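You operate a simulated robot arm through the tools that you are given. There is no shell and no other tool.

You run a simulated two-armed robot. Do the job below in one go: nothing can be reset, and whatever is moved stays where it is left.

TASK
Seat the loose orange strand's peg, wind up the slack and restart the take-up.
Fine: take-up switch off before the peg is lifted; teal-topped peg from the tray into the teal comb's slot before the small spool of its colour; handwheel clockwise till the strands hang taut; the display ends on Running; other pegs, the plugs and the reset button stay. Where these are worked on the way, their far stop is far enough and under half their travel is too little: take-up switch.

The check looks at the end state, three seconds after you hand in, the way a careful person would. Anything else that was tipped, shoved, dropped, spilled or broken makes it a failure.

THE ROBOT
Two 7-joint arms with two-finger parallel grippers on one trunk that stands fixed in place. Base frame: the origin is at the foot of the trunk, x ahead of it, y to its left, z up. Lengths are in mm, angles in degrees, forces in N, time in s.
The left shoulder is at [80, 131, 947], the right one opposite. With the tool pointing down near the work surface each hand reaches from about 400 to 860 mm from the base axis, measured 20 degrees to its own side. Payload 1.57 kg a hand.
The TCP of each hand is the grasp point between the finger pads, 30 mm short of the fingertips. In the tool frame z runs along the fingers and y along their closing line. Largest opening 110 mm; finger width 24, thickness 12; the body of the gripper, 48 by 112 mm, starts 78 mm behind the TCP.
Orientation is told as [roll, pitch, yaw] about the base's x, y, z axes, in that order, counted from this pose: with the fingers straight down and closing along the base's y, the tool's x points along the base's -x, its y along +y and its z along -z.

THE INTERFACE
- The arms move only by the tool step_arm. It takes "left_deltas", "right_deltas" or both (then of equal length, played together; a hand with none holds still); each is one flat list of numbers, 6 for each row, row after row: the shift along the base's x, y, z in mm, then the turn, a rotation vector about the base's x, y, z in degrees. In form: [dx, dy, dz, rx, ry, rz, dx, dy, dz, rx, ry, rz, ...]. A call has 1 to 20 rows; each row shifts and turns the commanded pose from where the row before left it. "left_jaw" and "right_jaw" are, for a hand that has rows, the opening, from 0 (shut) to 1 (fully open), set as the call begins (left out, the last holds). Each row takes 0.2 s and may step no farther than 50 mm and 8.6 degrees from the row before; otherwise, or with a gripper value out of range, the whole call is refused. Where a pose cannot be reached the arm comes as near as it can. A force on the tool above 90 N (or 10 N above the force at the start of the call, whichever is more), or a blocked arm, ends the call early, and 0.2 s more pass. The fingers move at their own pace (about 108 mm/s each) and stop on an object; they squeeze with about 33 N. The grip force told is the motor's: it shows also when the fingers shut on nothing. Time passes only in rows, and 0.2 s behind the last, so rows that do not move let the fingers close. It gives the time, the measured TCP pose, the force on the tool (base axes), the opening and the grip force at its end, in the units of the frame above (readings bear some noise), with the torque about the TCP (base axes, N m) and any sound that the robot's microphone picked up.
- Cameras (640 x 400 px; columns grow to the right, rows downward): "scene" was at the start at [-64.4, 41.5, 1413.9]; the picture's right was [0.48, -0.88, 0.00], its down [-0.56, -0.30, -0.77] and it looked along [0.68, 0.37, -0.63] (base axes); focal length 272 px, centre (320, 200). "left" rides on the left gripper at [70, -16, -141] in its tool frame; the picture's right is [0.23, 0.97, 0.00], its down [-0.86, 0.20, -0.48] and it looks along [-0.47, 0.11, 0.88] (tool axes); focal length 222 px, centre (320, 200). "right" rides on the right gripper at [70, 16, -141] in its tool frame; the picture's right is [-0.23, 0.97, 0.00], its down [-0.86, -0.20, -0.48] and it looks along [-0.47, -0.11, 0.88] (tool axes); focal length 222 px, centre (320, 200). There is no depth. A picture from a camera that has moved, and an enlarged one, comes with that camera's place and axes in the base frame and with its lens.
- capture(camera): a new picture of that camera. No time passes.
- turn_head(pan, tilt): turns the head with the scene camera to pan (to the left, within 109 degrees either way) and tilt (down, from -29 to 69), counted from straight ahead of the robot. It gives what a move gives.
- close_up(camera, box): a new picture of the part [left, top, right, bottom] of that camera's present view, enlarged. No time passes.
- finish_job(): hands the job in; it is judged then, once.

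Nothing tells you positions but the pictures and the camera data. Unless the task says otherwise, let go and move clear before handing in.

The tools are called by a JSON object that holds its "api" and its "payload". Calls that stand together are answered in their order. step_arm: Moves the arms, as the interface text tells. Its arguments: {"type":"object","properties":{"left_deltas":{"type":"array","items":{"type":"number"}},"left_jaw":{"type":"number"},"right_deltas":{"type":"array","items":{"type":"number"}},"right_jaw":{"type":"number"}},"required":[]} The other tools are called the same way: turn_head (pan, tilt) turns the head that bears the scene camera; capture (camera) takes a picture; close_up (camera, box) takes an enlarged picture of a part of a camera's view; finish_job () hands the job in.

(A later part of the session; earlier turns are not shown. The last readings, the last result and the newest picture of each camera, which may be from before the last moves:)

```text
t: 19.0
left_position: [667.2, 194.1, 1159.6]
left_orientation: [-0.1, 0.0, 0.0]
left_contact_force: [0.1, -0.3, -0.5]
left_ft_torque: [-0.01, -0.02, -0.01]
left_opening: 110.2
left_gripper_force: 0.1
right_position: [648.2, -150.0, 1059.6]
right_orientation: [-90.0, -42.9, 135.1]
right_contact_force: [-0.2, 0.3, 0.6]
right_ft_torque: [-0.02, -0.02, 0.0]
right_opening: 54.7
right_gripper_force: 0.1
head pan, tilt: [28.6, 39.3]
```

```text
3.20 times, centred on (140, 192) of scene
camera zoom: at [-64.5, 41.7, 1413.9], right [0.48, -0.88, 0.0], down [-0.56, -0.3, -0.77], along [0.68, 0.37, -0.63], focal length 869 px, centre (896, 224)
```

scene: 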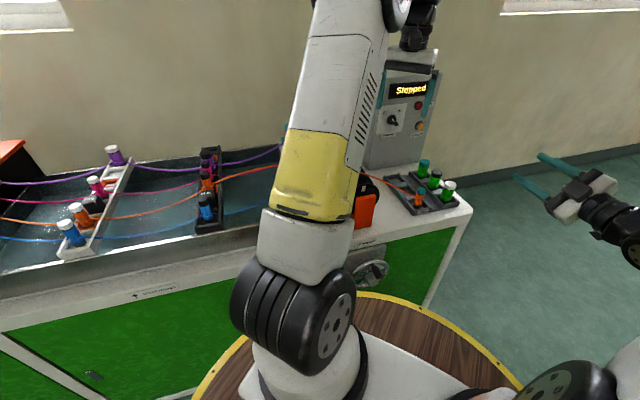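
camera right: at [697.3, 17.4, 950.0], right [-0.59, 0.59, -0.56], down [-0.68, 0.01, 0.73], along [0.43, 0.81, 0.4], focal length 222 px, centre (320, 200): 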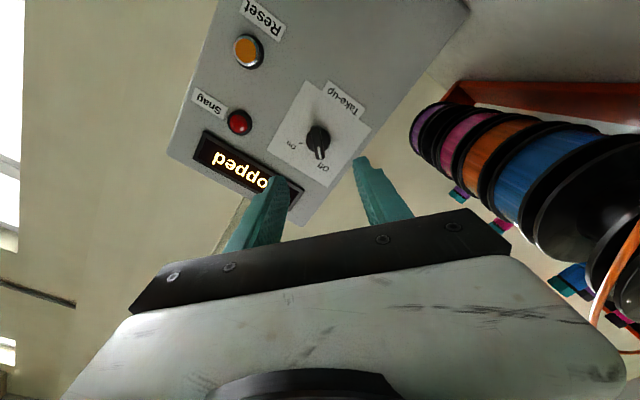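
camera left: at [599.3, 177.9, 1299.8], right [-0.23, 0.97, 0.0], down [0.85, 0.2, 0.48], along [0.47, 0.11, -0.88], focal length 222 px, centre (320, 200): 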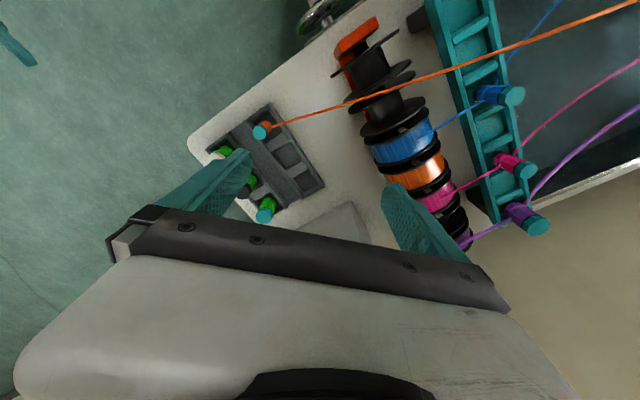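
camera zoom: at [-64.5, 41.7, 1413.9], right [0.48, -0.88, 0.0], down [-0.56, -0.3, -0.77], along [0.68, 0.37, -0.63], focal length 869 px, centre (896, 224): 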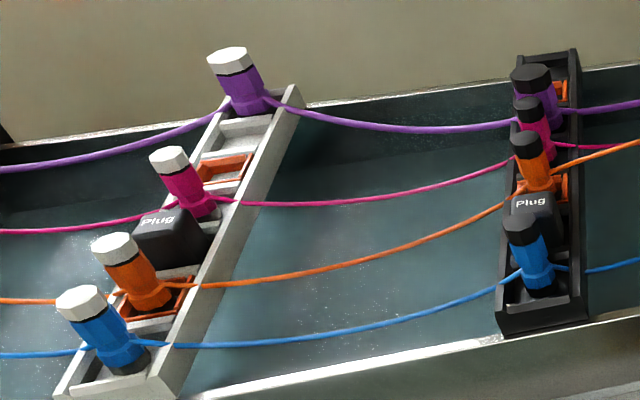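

The comb slots match the spools front to back: black, black, blue, orange, magenta and so on. The empty slot between the blue and magenta pegs is therefore the target, with the seated peg top expected near (603.6, 477.3, 976). The peg to move has its top near (711, 89.5, 878), so I'll bring the left hand above it, yawed −45° so the jaws close across the strand direction.

{"api": "step_arm", "payload": {"left_deltas": [7.3, -17.4, -25, 0, 0, -7.5, 7.3, -17.4, -25, 0, 0, -7.5, 7.3, -17.4, -25, 0, 0, -7.5, 7.3, -17.4, -25, 0, 0, -7.5, 7.3, -17.4, -25, 0, 0, -7.5, 7.3, -17.4, -25, 0, 0, -7.5], "left_jaw": 0.6}}

{"api": "capture", "payload": {"camera": "left"}}

{"api": "capture", "payload": {"camera": "scene"}}

{"api": "capture", "payload": {"camera": "right"}}

```text
t: 20.4
left_position: [712.7, 91.4, 1010.2]
left_orientation: [0.1, 0.1, -45.1]
left_contact_force: [-0.2, -0.1, -0.2]
left_ft_torque: [-0.02, -0.04, 0.02]
left_opening: 66.2
left_gripper_force: 0.0
right_position: [648.6, -148.9, 1060.3]
right_orientation: [-90.0, -42.9, 135.1]
right_contact_force: [-0.1, 0.0, -0.1]
right_ft_torque: [-0.01, 0.0, -0.02]
right_opening: 54.9
right_gripper_force: 0.1
head pan, tilt: [28.6, 39.3]
```

```text
taken
camera left: at [652.6, 128.0, 1150.2], right [0.53, 0.85, 0.0], down [0.74, -0.46, 0.48], along [0.41, -0.25, -0.88], focal length 222 px, centre (320, 200)
```

left: 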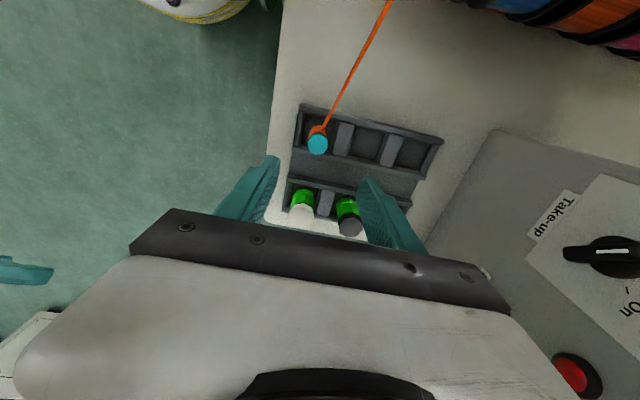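

```text
taken
```

scene: 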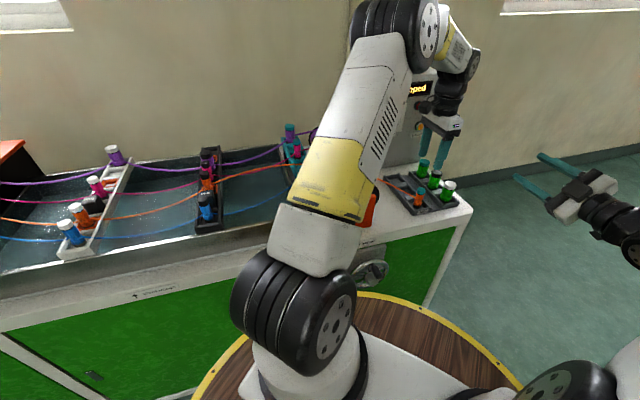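

```text
taken
camera right: at [578.2, -277.7, 999.2], right [-0.59, 0.59, -0.56], down [-0.69, 0.01, 0.73], along [0.43, 0.81, 0.4], focal length 222 px, centre (320, 200)
```

right: 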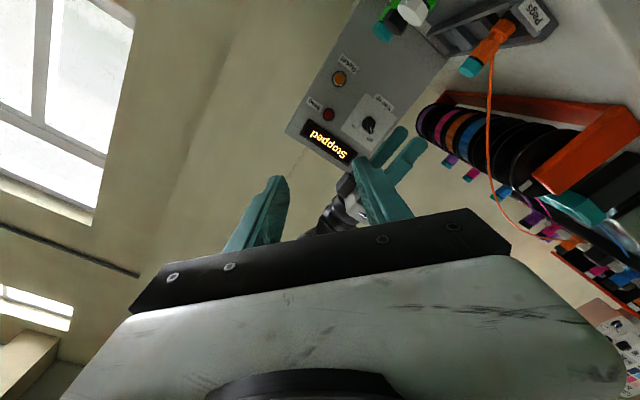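

The peg stays near (711, 88) from this angle too. I'll zoom in to refine that before descending.

{"api": "close_up", "payload": {"camera": "left", "box": [270, 90, 370, 170]}}

{"api": "close_up", "payload": {"camera": "scene", "box": [390, 160, 470, 220]}}

{"api": "close_up", "payload": {"camera": "right", "box": [400, 0, 600, 120]}}

```text
5.00 times, centred on (320, 130) of left
camera zoom: at [652.6, 128.0, 1150.2], right [0.53, 0.85, 0.0], down [0.74, -0.46, 0.48], along [0.41, -0.25, -0.88], focal length 1111 px, centre (320, 550)
```

zoom: 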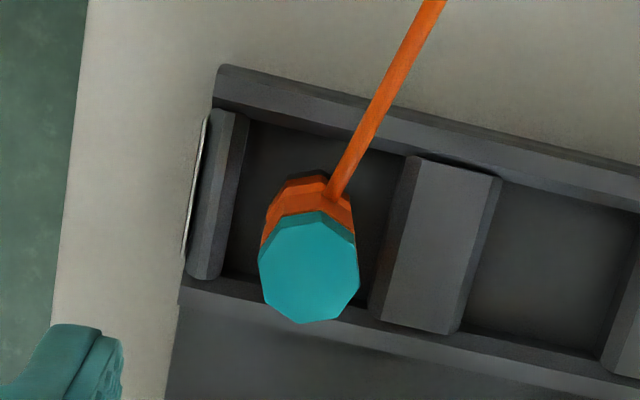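

```text
6.67 times, centred on (430, 190) of scene
camera zoom: at [-64.5, 41.5, 1413.9], right [0.48, -0.88, 0.0], down [-0.56, -0.3, -0.77], along [0.68, 0.37, -0.63], focal length 1811 px, centre (-413, 267)
```

zoom: 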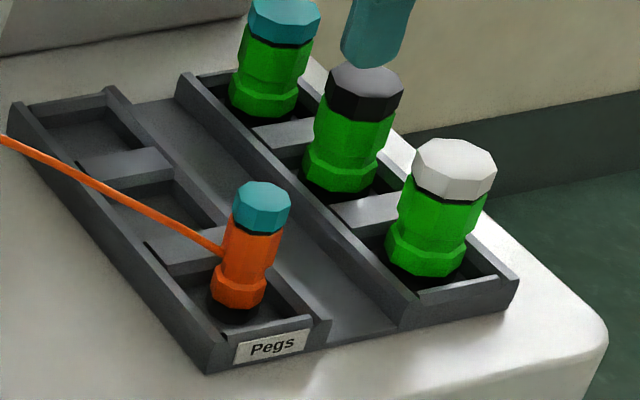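

```text
3.20 times, centred on (500, 60) of right
camera zoom: at [578.2, -277.7, 999.2], right [-0.59, 0.59, -0.56], down [-0.69, 0.01, 0.73], along [0.43, 0.81, 0.4], focal length 711 px, centre (-256, 648)
```

zoom: 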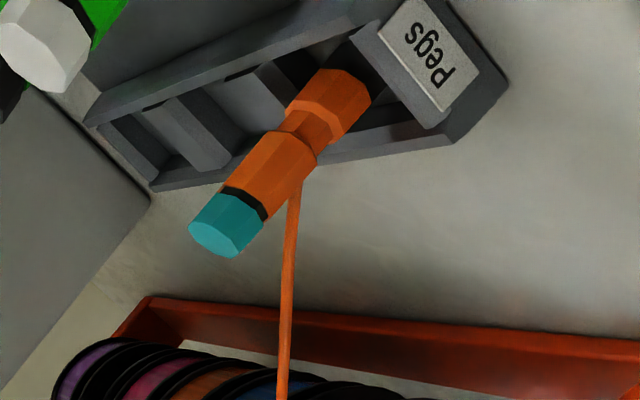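

The peg top is confirmed at about (711, 88.7, 878). I'll descend with open jaws to grip the cap and upper body, keeping the fingertips above the tray rim.

{"api": "step_arm", "payload": {"left_deltas": [-1.5, -2.5, -38, 0, 0, 0, 0, 0, -38, 0, 0, 0, 0, 0, -38, 0, 0, 0, 0, 0, -36, 0, 0, 0], "left_jaw": 0.55}}

{"api": "capture", "payload": {"camera": "left"}}

{"api": "close_up", "payload": {"camera": "scene", "box": [370, 130, 490, 220]}}

{"api": "close_up", "payload": {"camera": "right", "box": [300, 0, 620, 200]}}

```text
t: 21.4
left_position: [712.7, 89.3, 858.9]
left_orientation: [0.0, 0.0, -45.0]
left_contact_force: [-0.4, 0.1, 0.7]
left_ft_torque: [0.0, -0.01, 0.01]
left_opening: 60.6
left_gripper_force: 0.0
right_position: [649.2, -149.4, 1059.4]
right_orientation: [-90.0, -42.9, 135.1]
right_contact_force: [-0.5, -0.3, 1.1]
right_ft_torque: [0.01, 0.02, -0.03]
right_opening: 55.3
right_gripper_force: 0.0
head pan, tilt: [28.6, 39.3]
```

```text
taken
camera left: at [652.2, 125.9, 999.1], right [0.53, 0.85, 0.0], down [0.75, -0.46, 0.48], along [0.41, -0.25, -0.88], focal length 222 px, centre (320, 200)
```

left: 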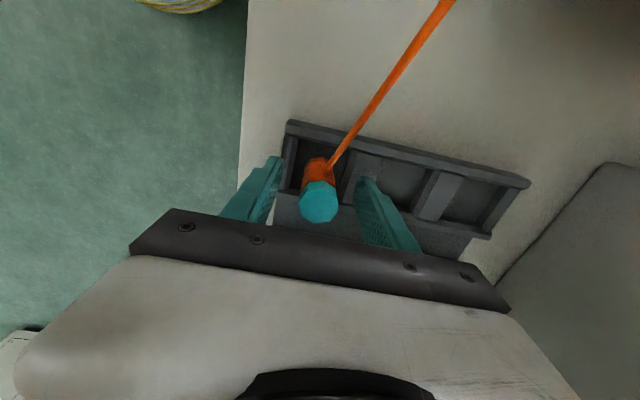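

```text
4.44 times, centred on (430, 175) of scene
camera zoom: at [-64.6, 41.3, 1413.9], right [0.48, -0.88, 0.0], down [-0.56, -0.3, -0.77], along [0.68, 0.37, -0.63], focal length 1208 px, centre (-169, 311)
```

zoom: 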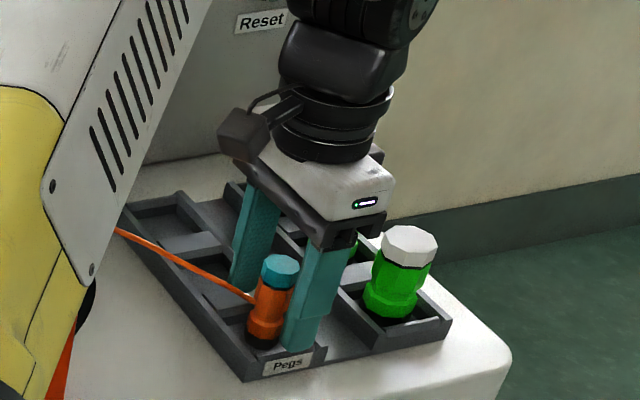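

```text
2.00 times, centred on (460, 100) of right
camera zoom: at [578.2, -277.8, 999.2], right [-0.59, 0.59, -0.56], down [-0.69, 0.01, 0.73], along [0.43, 0.81, 0.4], focal length 444 px, centre (40, 400)
```

zoom: 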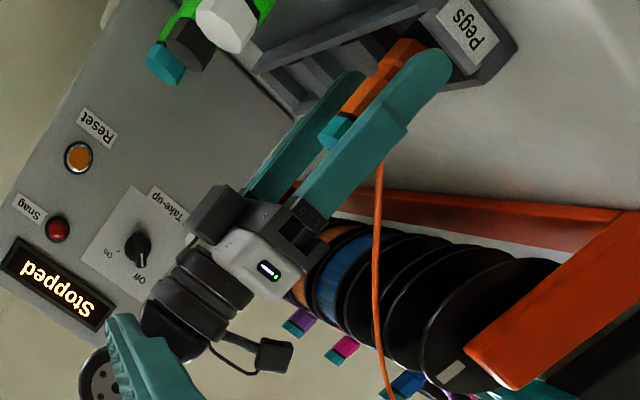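

The peg sits between the fingertips and nothing reads as touching. I'll close on it.

{"api": "step_arm", "payload": {"left_deltas": [0, 0, 0, 0, 0, 0, 0, 0, 0, 0, 0, 0, 0, 0, 0, 0, 0, 0], "left_jaw": 0.0}}

{"api": "capture", "payload": {"camera": "left"}}

{"api": "close_up", "payload": {"camera": "right", "box": [300, 0, 620, 200]}}

```text
t: 22.2
left_position: [711.9, 88.5, 859.1]
left_orientation: [0.0, 0.1, -45.0]
left_contact_force: [0.8, 0.4, 0.2]
left_ft_torque: [0.02, -0.02, -0.01]
left_opening: 25.0
left_gripper_force: 32.7
right_position: [648.3, -149.5, 1059.8]
right_orientation: [-90.0, -42.9, 135.1]
right_contact_force: [0.4, -0.6, 0.2]
right_ft_torque: [-0.01, 0.01, -0.01]
right_opening: 54.9
right_gripper_force: 0.0
head pan, tilt: [28.6, 39.3]
```

```text
taken
camera left: at [652.3, 125.9, 999.3], right [0.53, 0.85, 0.0], down [0.75, -0.46, 0.48], along [0.41, -0.25, -0.88], focal length 222 px, centre (320, 200)
```

left: 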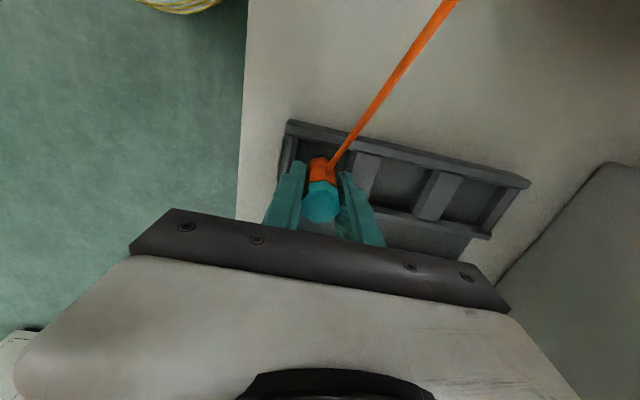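

```text
2.00 times, centred on (460, 100) of right
camera zoom: at [578.4, -277.9, 999.1], right [-0.59, 0.59, -0.56], down [-0.68, 0.01, 0.73], along [0.43, 0.81, 0.4], focal length 444 px, centre (40, 400)
```

zoom: 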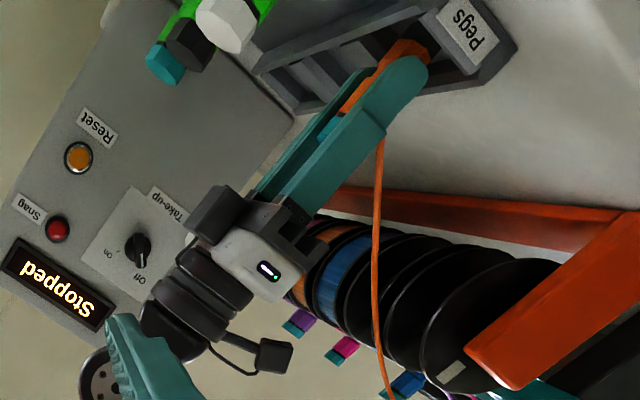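

Gripped at 25 mm. I'll lift straight up well clear, look at the peg, then carry it over to above the slot.

{"api": "step_arm", "payload": {"left_deltas": [0, 0, 20, 0, 0, 0, 0, 0, 35, 0, 0, 0, 0, 0, 45, 0, 0, 0, 0, 0, 45, 0, 0, 0, 0, 0, 45, 0, 0, 0, 0, 0, 45, 0, 0, 0]}}

{"api": "capture", "payload": {"camera": "left"}}

{"api": "capture", "payload": {"camera": "scene"}}

{"api": "capture", "payload": {"camera": "right"}}

```text
t: 23.6
left_position: [710.5, 88.3, 1094.0]
left_orientation: [0.0, 0.1, -45.0]
left_contact_force: [0.0, -0.1, -2.1]
left_ft_torque: [0.03, 0.0, -0.01]
left_opening: 24.8
left_gripper_force: 33.0
right_position: [647.9, -150.1, 1059.1]
right_orientation: [-90.1, -43.0, 135.0]
right_contact_force: [0.4, -0.5, 1.1]
right_ft_torque: [0.03, -0.02, -0.02]
right_opening: 55.1
right_gripper_force: 0.0
head pan, tilt: [28.6, 39.3]
```

```text
taken
camera left: at [651.3, 125.8, 1234.8], right [0.53, 0.85, 0.0], down [0.75, -0.46, 0.48], along [0.41, -0.25, -0.88], focal length 222 px, centre (320, 200)
```

left: 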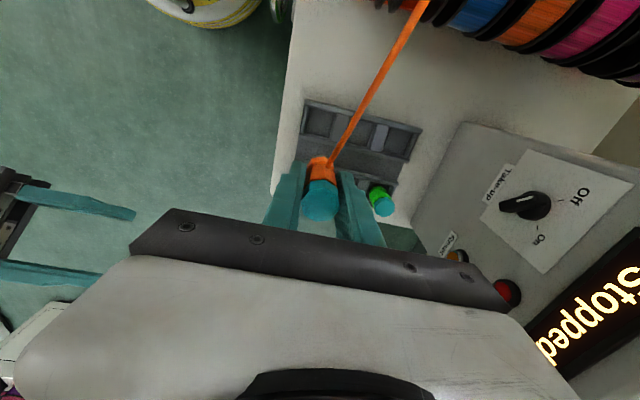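

```text
taken
```

scene: 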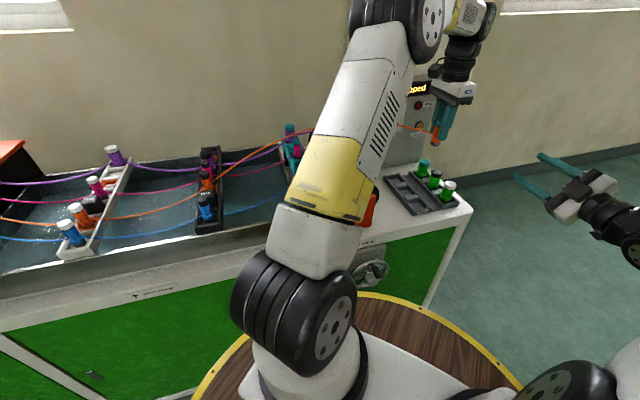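

```text
taken
camera right: at [578.5, -277.8, 998.9], right [-0.59, 0.59, -0.56], down [-0.68, 0.01, 0.73], along [0.43, 0.81, 0.4], focal length 222 px, centre (320, 200)
```

right: 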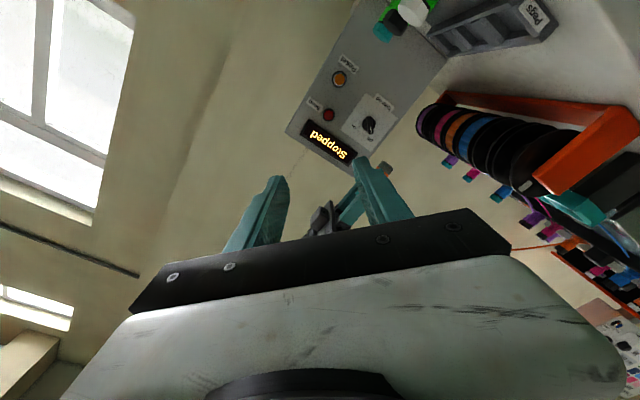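

The peg is held and the strand trails freely. I'll carry it at this height to above the target slot.

{"api": "step_arm", "payload": {"left_deltas": [-12, 43, 0, 0, 0, 0, -12, 43, 0, 0, 0, 0, -12, 43, 0, 0, 0, 0, -12, 43, 0, 0, 0, 0, -12, 43, 0, 0, 0, 0, -12, 43, 0, 0, 0, 0, -12, 43, 0, 0, 0, 0, -12, 43, 0, 0, 0, 0, -11.5, 44.8, 0, 0, 0, 0]}}

{"api": "capture", "payload": {"camera": "left"}}

{"api": "capture", "payload": {"camera": "scene"}}

{"api": "capture", "payload": {"camera": "right"}}

```text
t: 25.6
left_position: [603.7, 477.0, 1093.5]
left_orientation: [0.0, -0.1, -45.0]
left_contact_force: [0.7, 0.0, -1.5]
left_ft_torque: [0.06, 0.01, 0.0]
left_opening: 24.7
left_gripper_force: 32.8
right_position: [649.1, -150.7, 1059.1]
right_orientation: [-90.0, -43.1, 135.1]
right_contact_force: [0.0, -1.4, -0.2]
right_ft_torque: [0.0, 0.01, 0.03]
right_opening: 54.8
right_gripper_force: 0.2
head pan, tilt: [28.6, 39.3]
```

```text
taken
camera left: at [543.1, 514.5, 1233.6], right [0.53, 0.85, 0.0], down [0.75, -0.46, 0.48], along [0.41, -0.25, -0.88], focal length 222 px, centre (320, 200)
```

left: 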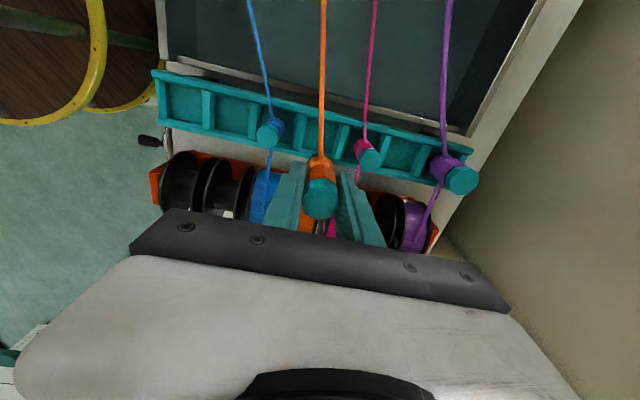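

```text
taken
```

scene: 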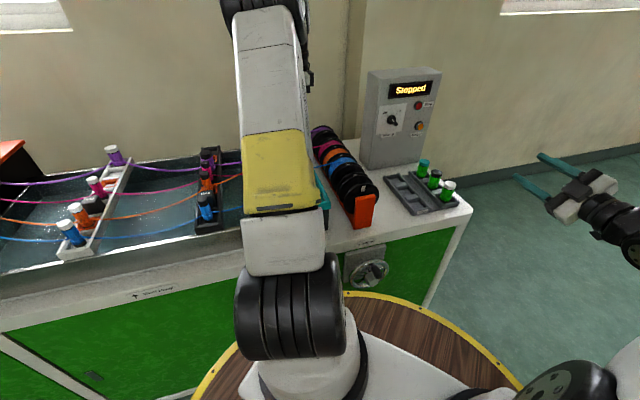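

```text
taken
camera right: at [578.3, -278.2, 999.0], right [-0.59, 0.59, -0.56], down [-0.68, 0.01, 0.73], along [0.43, 0.81, 0.4], focal length 222 px, centre (320, 200)
```

right: 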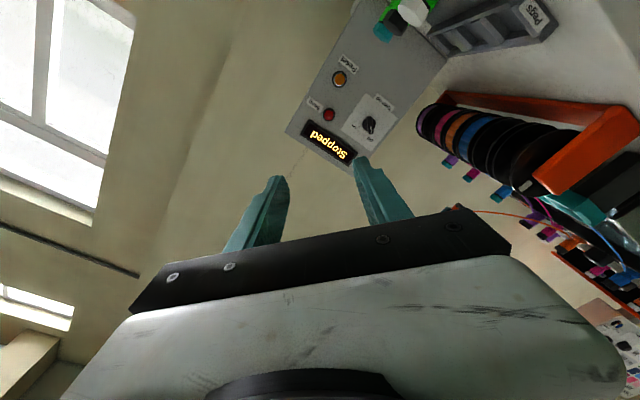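

The peg hangs above the comb and the strand runs straight between the blue and magenta strands. I'll zoom in to check the slot alignment before lowering.

{"api": "close_up", "payload": {"camera": "left", "box": [240, 80, 400, 180]}}

{"api": "close_up", "payload": {"camera": "right", "box": [440, 120, 640, 260]}}

```text
4.00 times, centred on (320, 130) of left
camera zoom: at [543.1, 514.5, 1233.6], right [0.53, 0.85, 0.0], down [0.75, -0.46, 0.48], along [0.41, -0.25, -0.88], focal length 888 px, centre (320, 480)
```

zoom: 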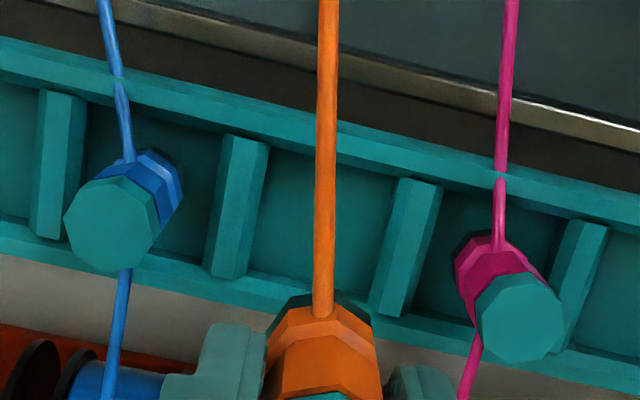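

```text
2.86 times, centred on (540, 190) of right
camera zoom: at [578.3, -278.2, 999.0], right [-0.59, 0.59, -0.56], down [-0.68, 0.01, 0.73], along [0.43, 0.81, 0.4], focal length 635 px, centre (-309, 229)
```

zoom: 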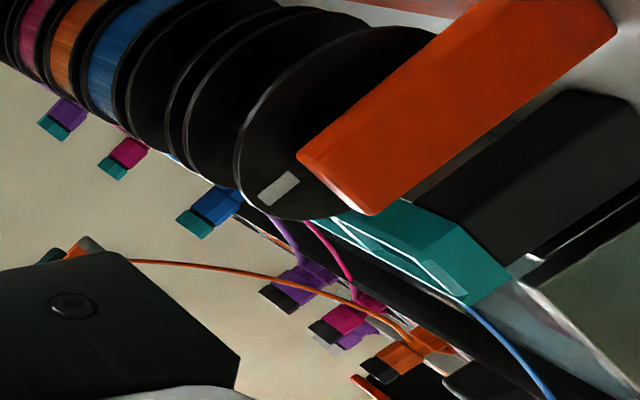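

The slot centre projects within about 1 mm of the peg axis. I'll lower to just above seating height and check.

{"api": "step_arm", "payload": {"left_deltas": [0, 0, -40, 0, 0, 0, 0, 0, -40, 0, 0, 0, 0, 0, -28, 0, 0, 0]}}

{"api": "capture", "payload": {"camera": "left"}}

{"api": "close_up", "payload": {"camera": "left", "box": [240, 60, 400, 220]}}

```text
t: 26.4
left_position: [603.3, 477.3, 986.8]
left_orientation: [0.0, 0.0, -45.0]
left_contact_force: [-0.6, -0.2, -0.9]
left_ft_torque: [0.0, -0.03, -0.03]
left_opening: 24.9
left_gripper_force: 32.9
right_position: [648.6, -149.5, 1059.2]
right_orientation: [-90.0, -42.9, 135.1]
right_contact_force: [-0.5, -0.5, -0.5]
right_ft_torque: [0.01, 0.02, -0.02]
right_opening: 55.0
right_gripper_force: 0.0
head pan, tilt: [28.6, 39.3]
```

```text
taken
camera left: at [542.9, 514.8, 1126.1], right [0.53, 0.85, 0.0], down [0.75, -0.46, 0.48], along [0.41, -0.25, -0.88], focal length 222 px, centre (320, 200)
```

left: 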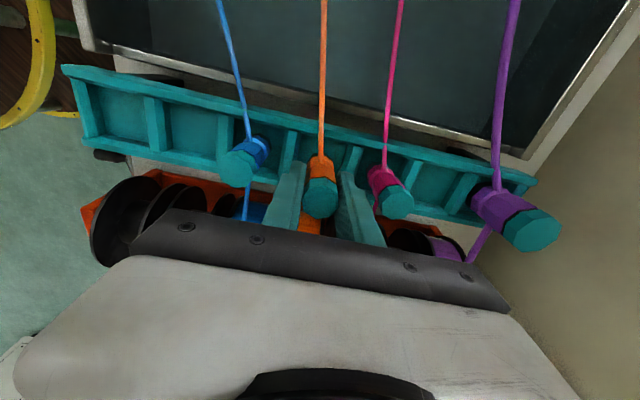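

```text
2.50 times, centred on (320, 140) of left
camera zoom: at [542.9, 514.8, 1126.1], right [0.53, 0.85, 0.0], down [0.75, -0.46, 0.48], along [0.41, -0.25, -0.88], focal length 555 px, centre (320, 350)
```

zoom: 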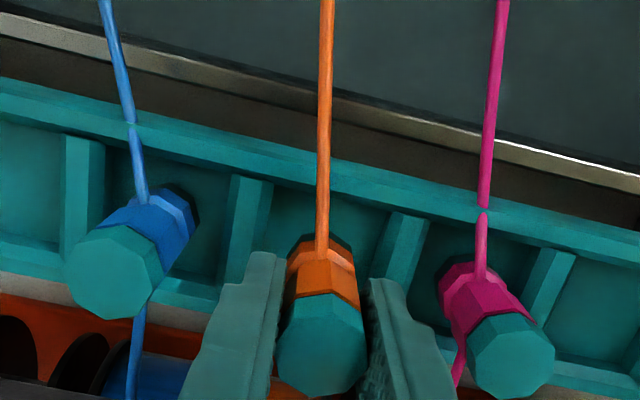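

The peg is centred between the dividers. I'll lower slowly and watch for contact.

{"api": "step_arm", "payload": {"left_deltas": [0, 0, -7, 0, 0, 0, 0, 0, -7, 0, 0, 0, 0, 0, -6, 0, 0, 0, 0, 0, -4, 0, 0, 0]}}

{"api": "capture", "payload": {"camera": "left"}}

{"api": "close_up", "payload": {"camera": "left", "box": [220, 60, 420, 230]}}

```text
t: 27.4
left_position: [603.8, 477.5, 963.8]
left_orientation: [0.1, 0.1, -45.0]
left_contact_force: [-1.0, -1.2, 7.3]
left_ft_torque: [-0.17, 0.14, 0.0]
left_opening: 24.8
left_gripper_force: 33.2
right_position: [648.1, -149.9, 1060.5]
right_orientation: [-89.9, -42.9, 135.1]
right_contact_force: [0.6, -0.5, -0.7]
right_ft_torque: [-0.02, -0.06, 0.02]
right_opening: 55.0
right_gripper_force: 0.1
head pan, tilt: [28.6, 39.3]
```

```text
taken
camera left: at [543.5, 514.6, 1103.9], right [0.53, 0.85, 0.0], down [0.75, -0.46, 0.48], along [0.41, -0.25, -0.88], focal length 222 px, centre (320, 200)
```

left: 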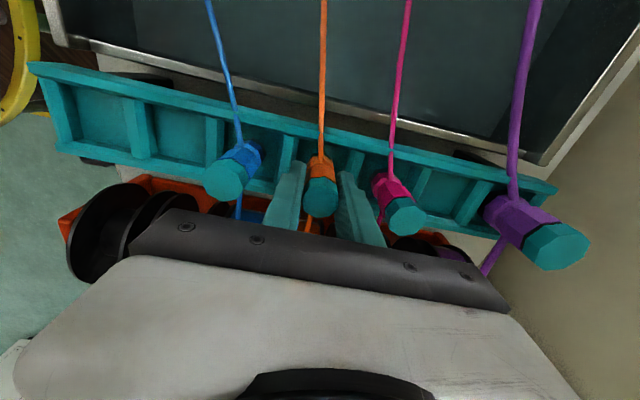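

```text
2.35 times, centred on (320, 145) of left
camera zoom: at [543.5, 514.6, 1103.9], right [0.53, 0.85, 0.0], down [0.75, -0.46, 0.48], along [0.41, -0.25, -0.88], focal length 523 px, centre (320, 329)
```

zoom: 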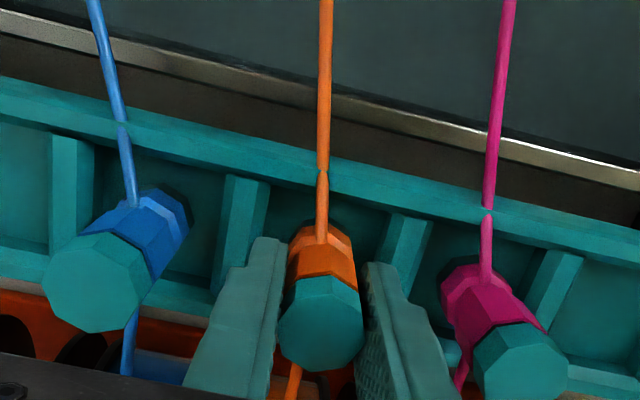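

A light contact at z=963.8, and the orange strand now continues on to the orange spool. I'll press a little more to see whether it's fully down, and check the display.

{"api": "step_arm", "payload": {"left_deltas": [0, 0, -2, 0, 0, 0, 0, 0, -2, 0, 0, 0]}}

{"api": "close_up", "payload": {"camera": "scene", "box": [230, 60, 480, 216]}}

```text
t: 28.0
left_position: [602.6, 476.5, 961.4]
left_orientation: [0.1, -0.1, -45.0]
left_contact_force: [1.2, 1.5, 24.6]
left_ft_torque: [0.25, -0.23, 0.01]
left_opening: 25.1
left_gripper_force: 33.3
right_position: [647.5, -148.2, 1059.8]
right_orientation: [-90.0, -42.8, 135.1]
right_contact_force: [0.3, -0.2, -0.1]
right_ft_torque: [0.03, 0.01, -0.01]
right_opening: 55.2
right_gripper_force: 0.1
head pan, tilt: [28.6, 39.3]
```

```text
2.56 times, centred on (355, 138) of scene
camera zoom: at [-65.1, 40.8, 1413.9], right [0.48, -0.88, 0.0], down [-0.56, -0.3, -0.77], along [0.68, 0.37, -0.63], focal length 696 px, centre (230, 359)
```

zoom: 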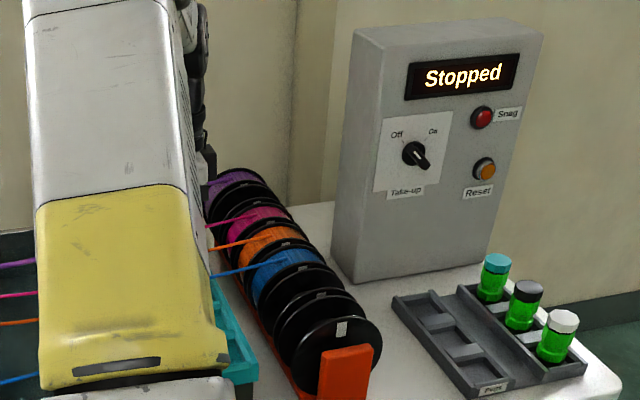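

It's firmly on the slot floor, with the force rising and no further travel, and the orange strand now reaches the orange spool. I'll relieve the push, open narrowly to stay clear of the neighbouring pegs, and rise straight up.

{"api": "step_arm", "payload": {"left_deltas": [0, 0, 3, 0, 0, 0, 0, 0, 0, 0, 0, 0]}}

{"api": "step_arm", "payload": {"left_deltas": [0, 0, 0, 0, 0, 0, 0, 0, 0, 0, 0, 0, 0, 0, 15, 0, 0, 0, 0, 0, 25, 0, 0, 0, 0, 0, 40, 0, 0, 0, 0, 0, 45, 0, 0, 0], "left_jaw": 0.42}}

{"api": "capture", "payload": {"camera": "left"}}

{"api": "close_up", "payload": {"camera": "left", "box": [240, 80, 400, 180]}}

```text
t: 28.6
left_position: [601.6, 476.1, 960.7]
left_orientation: [-0.1, 0.0, -45.1]
left_contact_force: [0.5, 0.6, 0.9]
left_ft_torque: [0.04, -0.08, -0.01]
left_opening: 24.9
left_gripper_force: 32.4
right_position: [648.0, -150.1, 1059.6]
right_orientation: [-90.0, -42.9, 135.0]
right_contact_force: [0.3, -0.4, 0.8]
right_ft_torque: [-0.01, 0.0, -0.01]
right_opening: 55.0
right_gripper_force: 0.1
head pan, tilt: [28.6, 39.3]
```

```text
t: 30.0
left_position: [604.0, 477.2, 1086.6]
left_orientation: [-0.1, 0.0, -45.1]
left_contact_force: [0.1, 0.6, -0.3]
left_ft_torque: [0.01, 0.01, 0.01]
left_opening: 46.1
left_gripper_force: 0.0
right_position: [648.9, -150.2, 1059.6]
right_orientation: [-90.0, -43.0, 135.1]
right_contact_force: [0.7, 0.0, -0.1]
right_ft_torque: [0.01, 0.0, -0.03]
right_opening: 55.2
right_gripper_force: 0.1
head pan, tilt: [28.6, 39.3]
```

```text
taken
camera left: at [543.6, 514.8, 1227.7], right [0.53, 0.85, 0.0], down [0.75, -0.46, 0.48], along [0.41, -0.25, -0.88], focal length 222 px, centre (320, 200)
```

left: 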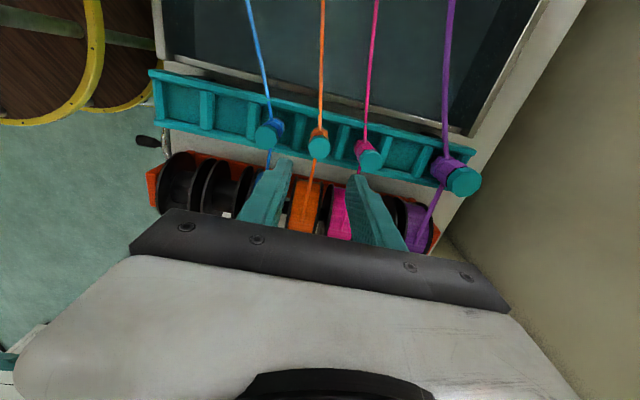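

```text
4.00 times, centred on (320, 130) of left
camera zoom: at [543.6, 514.8, 1227.7], right [0.53, 0.85, 0.0], down [0.75, -0.46, 0.48], along [0.41, -0.25, -0.88], focal length 888 px, centre (320, 480)
```

zoom: 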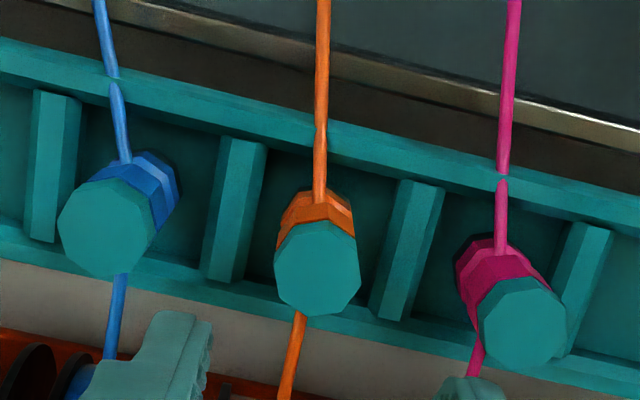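

The orange peg stands upright in its slot like its neighbours, with its strand running to the orange spool. Next I'll park the left arm high and to the left and study the handwheel.

{"api": "step_arm", "payload": {"left_deltas": [-20, 10, 30, 0, 0, 0, -35, 15, 30, 0, 0, 0, -44, 14, 0, 0, 0, 0, -44, 14, 0, 0, 0, 0, -44, 14, 0, 0, 0, 0, -44, 14, 0, 0, 0, 0, -44, 14, 0, 0, 0, 0, -44, 14, 0, 0, 0, 0, -44, 14, 0, 0, 0, 0, -42, 14, 0, 0, 0, 0]}}

{"api": "capture", "payload": {"camera": "scene"}}

{"api": "close_up", "payload": {"camera": "scene", "box": [330, 220, 430, 300]}}

{"api": "capture", "payload": {"camera": "left"}}

```text
t: 32.2
left_position: [198.2, 613.5, 1145.8]
left_orientation: [0.0, 0.1, -45.0]
left_contact_force: [-0.5, -0.5, -0.3]
left_ft_torque: [-0.01, 0.06, 0.03]
left_opening: 46.1
left_gripper_force: 0.1
right_position: [648.7, -149.1, 1060.1]
right_orientation: [-90.0, -42.9, 135.1]
right_contact_force: [0.7, 1.3, 0.4]
right_ft_torque: [-0.02, 0.0, 0.0]
right_opening: 55.0
right_gripper_force: 0.0
head pan, tilt: [28.6, 39.3]
```

```text
taken
```

scene: 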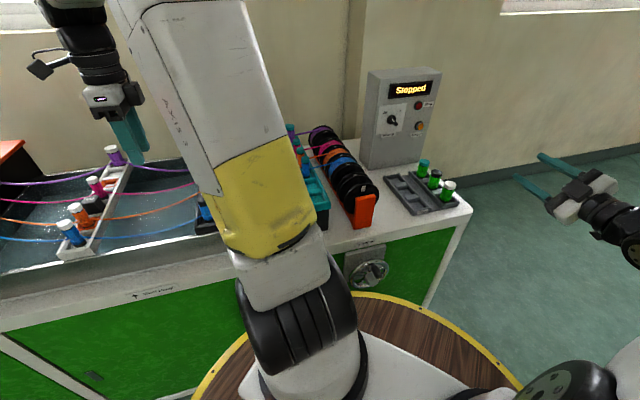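

```text
5.00 times, centred on (380, 260) of scene
camera zoom: at [-64.1, 41.3, 1413.9], right [0.48, -0.88, 0.0], down [-0.56, -0.3, -0.77], along [0.68, 0.37, -0.63], focal length 1358 px, centre (20, -100)
```

zoom: 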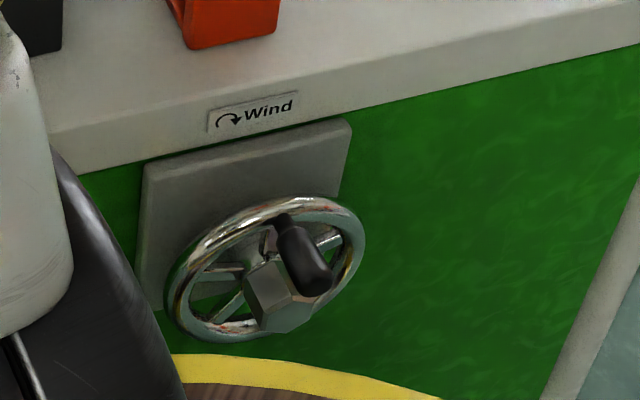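

```text
taken
camera left: at [138.5, 651.8, 1286.2], right [0.53, 0.85, 0.0], down [0.75, -0.46, 0.48], along [0.41, -0.25, -0.88], focal length 222 px, centre (320, 200)
```

left: 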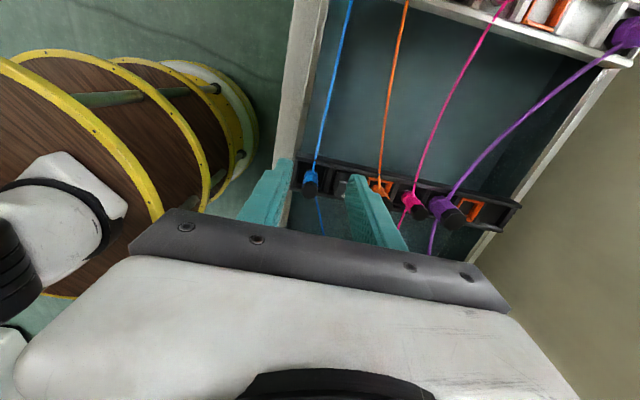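

The handwheel centre is near (470, 155, 683). Its crank handle sits at about 12 o'clock on a ~51 mm radius and sticks out toward the robot to about (440, 118, 727–735). I'll reorient the right hand to point mostly down, tilted 16° toward the table with the jaws closing along the table edge, and bring it above the handle.

{"api": "step_arm", "payload": {"right_deltas": [-9.3, 11.8, -2.5, 5.54, 5.54, 0, -9.3, 11.8, -2.5, 5.54, 5.54, 0, -9.3, 11.8, -2.5, 5.54, 5.54, 0, -9.3, 11.8, -2.5, 5.54, 5.54, 0, -9.3, 11.8, -2.5, 5.54, 5.54, 0, -9.3, 11.8, -2.5, 5.54, 5.54, 0, -9.3, 11.8, -2.5, -5.23, 5.23, 0, -9.3, 11.8, -2.5, -5.23, 5.23, 0, -9.3, 11.8, -2.5, -5.23, 5.23, 0, -9.3, 11.8, -2.5, -5.23, 5.23, 0, -9.3, 11.8, -2.5, -5.23, 5.23, 0, -9.3, 11.8, -2.5, -5.23, 5.23, 0, -9.3, 11.8, -2.5, -5.23, 5.23, 0, -9.3, 11.8, -2.5, -5.23, 5.23, 0, -9.3, 11.8, -2.5, -5.23, 5.23, 0, -9.3, 11.8, -2.5, -5.23, 5.23, 0], "right_jaw": 0.7}}

{"api": "capture", "payload": {"camera": "right"}}

{"api": "capture", "payload": {"camera": "scene"}}

```text
t: 35.6
left_position: [199.7, 614.7, 1147.4]
left_orientation: [0.0, 0.0, -45.0]
left_contact_force: [-0.3, 0.1, 1.2]
left_ft_torque: [0.05, 0.0, -0.02]
left_opening: 46.2
left_gripper_force: 0.0
right_position: [503.5, 36.8, 1020.4]
right_orientation: [1.2, -20.4, 45.1]
right_contact_force: [-0.7, -0.8, 0.3]
right_ft_torque: [0.04, 0.01, -0.03]
right_opening: 77.2
right_gripper_force: 0.0
right hand out of reach, approached as far as the arm can: row 14
head pan, tilt: [28.6, 39.3]
```

```text
taken
camera right: at [413.5, -36.5, 1127.3], right [-0.54, 0.83, 0.1], down [0.6, 0.3, 0.74], along [0.59, 0.46, -0.66], focal length 222 px, centre (320, 200)
```

right: 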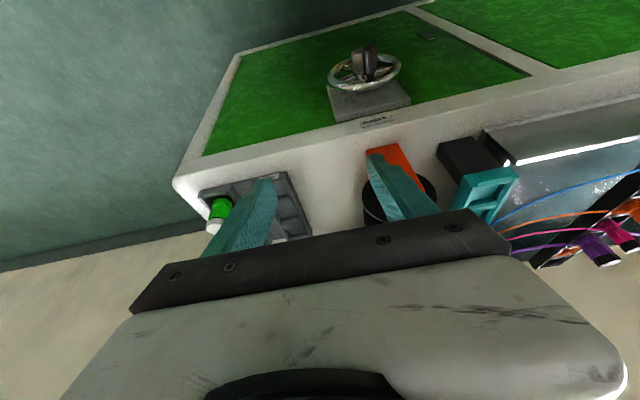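

```text
taken
```

scene: 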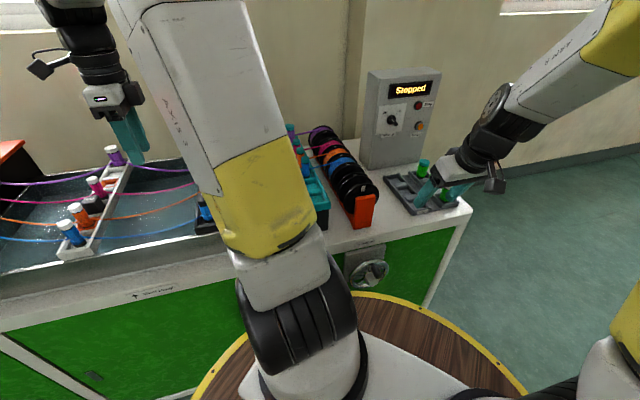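

The pose came out close to what I commanded but slightly limited, with the tilt near 20°. The hand camera now sees the wheel well, so I'll zoom in to refine its geometry.

{"api": "close_up", "payload": {"camera": "right", "box": [310, 30, 430, 130]}}

{"api": "close_up", "payload": {"camera": "scene", "box": [335, 230, 415, 300]}}

{"api": "close_up", "payload": {"camera": "scene", "box": [0, 120, 220, 260]}}

```text
4.00 times, centred on (370, 80) of right
camera zoom: at [413.5, -36.5, 1127.3], right [-0.54, 0.83, 0.1], down [0.6, 0.3, 0.74], along [0.59, 0.46, -0.66], focal length 888 px, centre (120, 680)
```

zoom: 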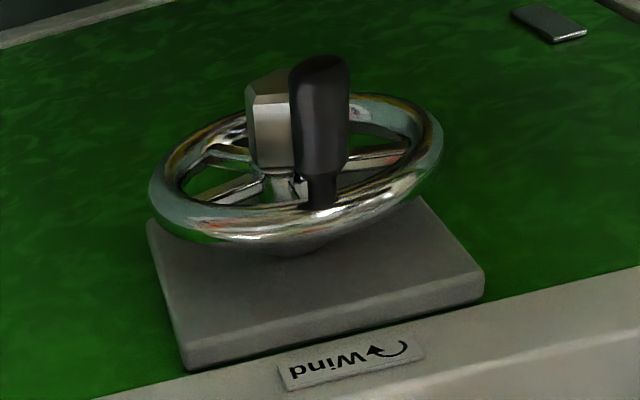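

```text
5.71 times, centred on (375, 265) of scene
camera zoom: at [-64.3, 40.9, 1413.9], right [0.48, -0.88, 0.0], down [-0.56, -0.3, -0.77], along [0.68, 0.37, -0.63], focal length 1552 px, centre (6, -171)
```

zoom: 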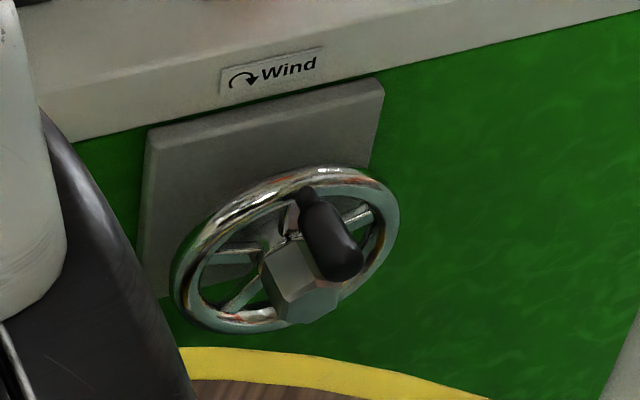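

```text
2.86 times, centred on (110, 190) of scene
camera zoom: at [-64.3, 40.9, 1413.9], right [0.48, -0.88, 0.0], down [-0.56, -0.3, -0.77], along [0.68, 0.37, -0.63], focal length 776 px, centre (920, 229)
```

zoom: 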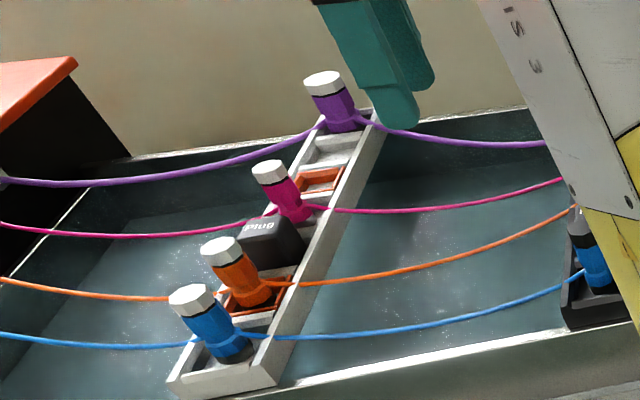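

Triangulation puts the handle along e_in 384–437 at e_r≈225, z≈736. The wheel centre is at z≈679, so the crank radius is about 57 mm, and the hub front is near e_in 410. I'll move above the handle with about 20° of tilt.

{"api": "step_arm", "payload": {"right_deltas": [-15.3, 20.3, -40, 2.83, -2.83, 0, -15.3, 20.3, -40, 0, 0, 0, -15.3, 20.3, -40, 0, 0, 0, -15.1, 20.1, -40, 0, 0, 0]}}

{"api": "capture", "payload": {"camera": "right"}}

{"api": "capture", "payload": {"camera": "scene"}}

```text
t: 36.6
left_position: [197.2, 615.0, 1146.3]
left_orientation: [0.0, -0.1, -44.8]
left_contact_force: [-0.5, 1.2, -0.8]
left_ft_torque: [-0.05, -0.12, 0.03]
left_opening: 46.1
left_gripper_force: 0.1
right_position: [441.9, 118.9, 860.4]
right_orientation: [1.2, -24.6, 45.1]
right_contact_force: [0.1, 1.5, 0.4]
right_ft_torque: [-0.11, -0.01, -0.08]
right_opening: 77.2
right_gripper_force: 0.0
head pan, tilt: [28.6, 39.3]
```

```text
taken
camera right: at [346.3, 40.7, 959.1], right [-0.55, 0.83, 0.11], down [0.56, 0.26, 0.79], along [0.62, 0.49, -0.61], focal length 222 px, centre (320, 200)
```

right: 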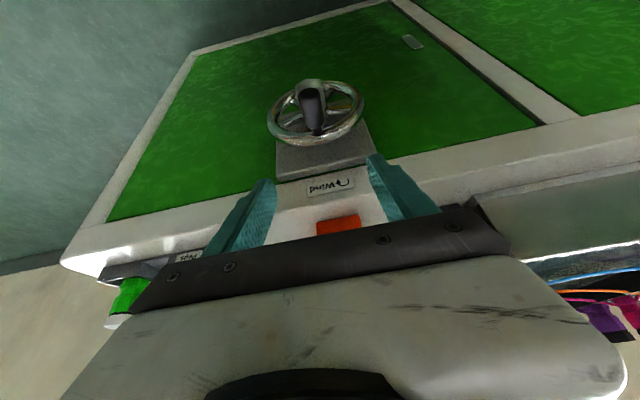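

```text
taken
```

scene: 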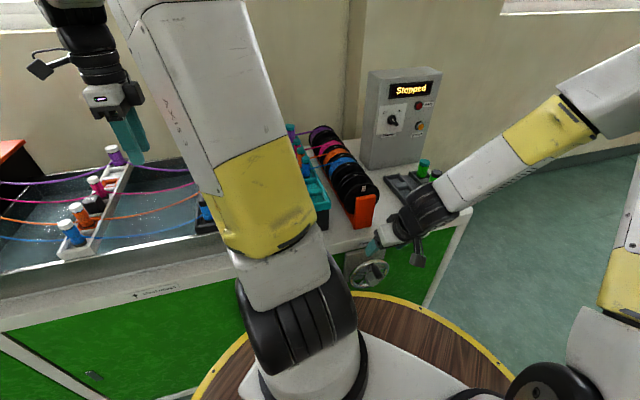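

The hand is above the handle with about 25° of tilt. I'll check the lateral alignment in a zoom before descending.

{"api": "close_up", "payload": {"camera": "right", "box": [250, 60, 390, 160]}}

{"api": "close_up", "payload": {"camera": "scene", "box": [335, 220, 435, 300]}}

```text
4.00 times, centred on (320, 110) of right
camera zoom: at [346.3, 40.7, 959.1], right [-0.55, 0.83, 0.11], down [0.56, 0.26, 0.79], along [0.62, 0.49, -0.61], focal length 888 px, centre (320, 560)
```

zoom: 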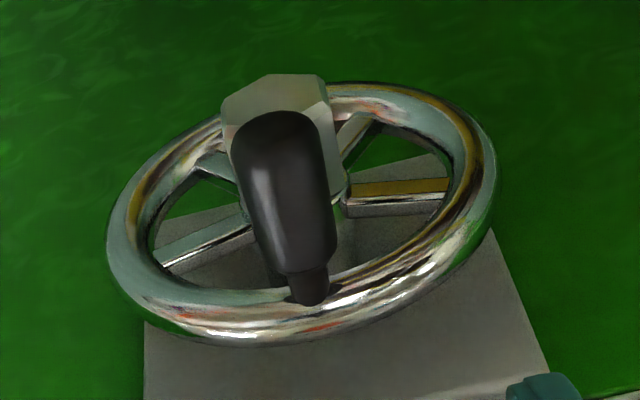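

```text
5.00 times, centred on (385, 260) of scene
camera zoom: at [-65.1, 42.1, 1413.9], right [0.48, -0.88, 0.0], down [-0.56, -0.3, -0.77], along [0.68, 0.37, -0.63], focal length 1358 px, centre (-5, -100)
```

zoom: 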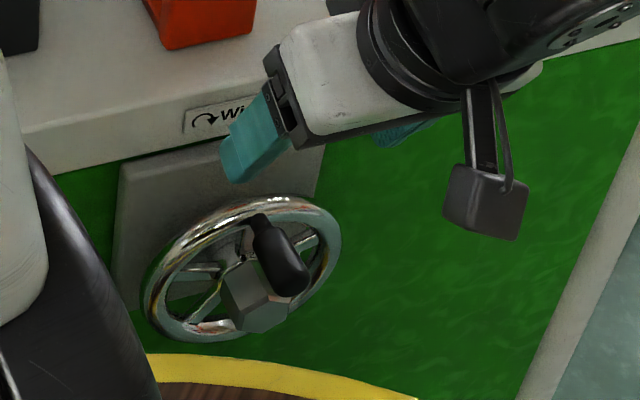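

The handle lines up at e_r≈224.5. I'll descend to straddle it.

{"api": "step_arm", "payload": {"right_deltas": [-3.1, 2.4, -40, 0, 0, 0, 0, 0, -40, 0, 0, 0, 0, 0, -30, 0, 0, 0, 0, 0, -14, 0, 0, 0]}}

{"api": "capture", "payload": {"camera": "right"}}

{"api": "close_up", "payload": {"camera": "scene", "box": [335, 220, 435, 300]}}

```text
t: 37.6
left_position: [198.3, 615.1, 1145.9]
left_orientation: [-0.1, 0.0, -44.9]
left_contact_force: [0.3, -0.3, 0.3]
left_ft_torque: [0.03, -0.01, 0.01]
left_opening: 45.9
left_gripper_force: 0.0
right_position: [439.3, 119.8, 735.8]
right_orientation: [1.2, -24.7, 45.2]
right_contact_force: [-0.4, -0.5, -0.4]
right_ft_torque: [0.01, -0.03, -0.02]
right_opening: 77.4
right_gripper_force: 0.0
head pan, tilt: [28.6, 39.3]
```

```text
taken
camera right: at [344.9, 42.6, 834.7], right [-0.55, 0.83, 0.11], down [0.56, 0.26, 0.79], along [0.62, 0.5, -0.61], focal length 222 px, centre (320, 200)
```

right: 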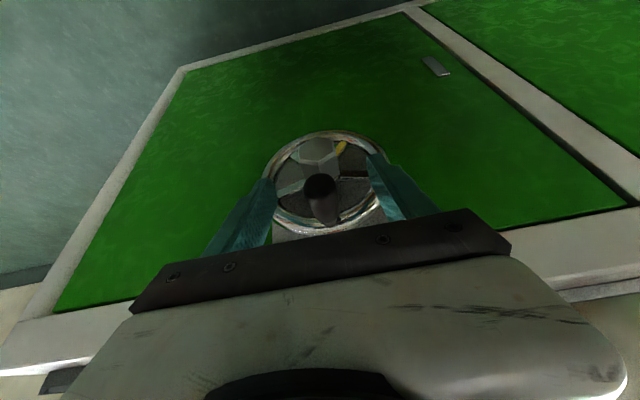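

```text
5.00 times, centred on (385, 260) of scene
camera zoom: at [-64.6, 41.5, 1413.9], right [0.48, -0.88, 0.0], down [-0.56, -0.3, -0.77], along [0.68, 0.37, -0.63], focal length 1358 px, centre (-5, -100)
```

zoom: 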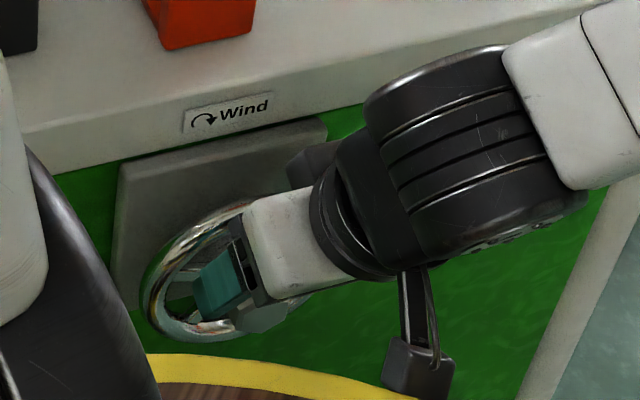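

The handle sits between the jaws right at the grasp point. I'll close on it.

{"api": "step_arm", "payload": {"right_deltas": [0, 0, 0, 0, 0, 0, 0, 0, 0, 0, 0, 0, 0, 0, 0, 0, 0, 0], "right_jaw": 0.0}}

{"api": "capture", "payload": {"camera": "right"}}

```text
t: 38.4
left_position: [197.3, 615.2, 1146.0]
left_orientation: [0.0, 0.1, -45.0]
left_contact_force: [0.5, -0.4, -0.6]
left_ft_torque: [-0.02, 0.02, 0.03]
left_opening: 46.2
left_gripper_force: 0.1
right_position: [438.7, 119.9, 736.6]
right_orientation: [1.2, -24.6, 45.2]
right_contact_force: [-0.9, 0.9, -0.5]
right_ft_torque: [0.49, -0.44, 0.08]
right_opening: 23.4
right_gripper_force: 36.1
head pan, tilt: [28.6, 39.3]
```

```text
taken
camera right: at [344.9, 42.7, 834.9], right [-0.55, 0.83, 0.11], down [0.56, 0.26, 0.79], along [0.62, 0.5, -0.61], focal length 222 px, centre (320, 200)
```

right: 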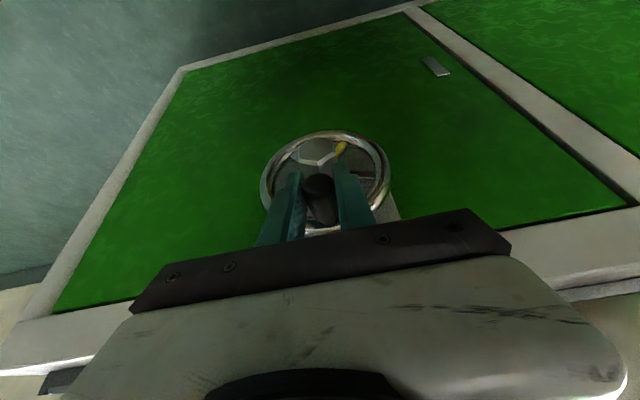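

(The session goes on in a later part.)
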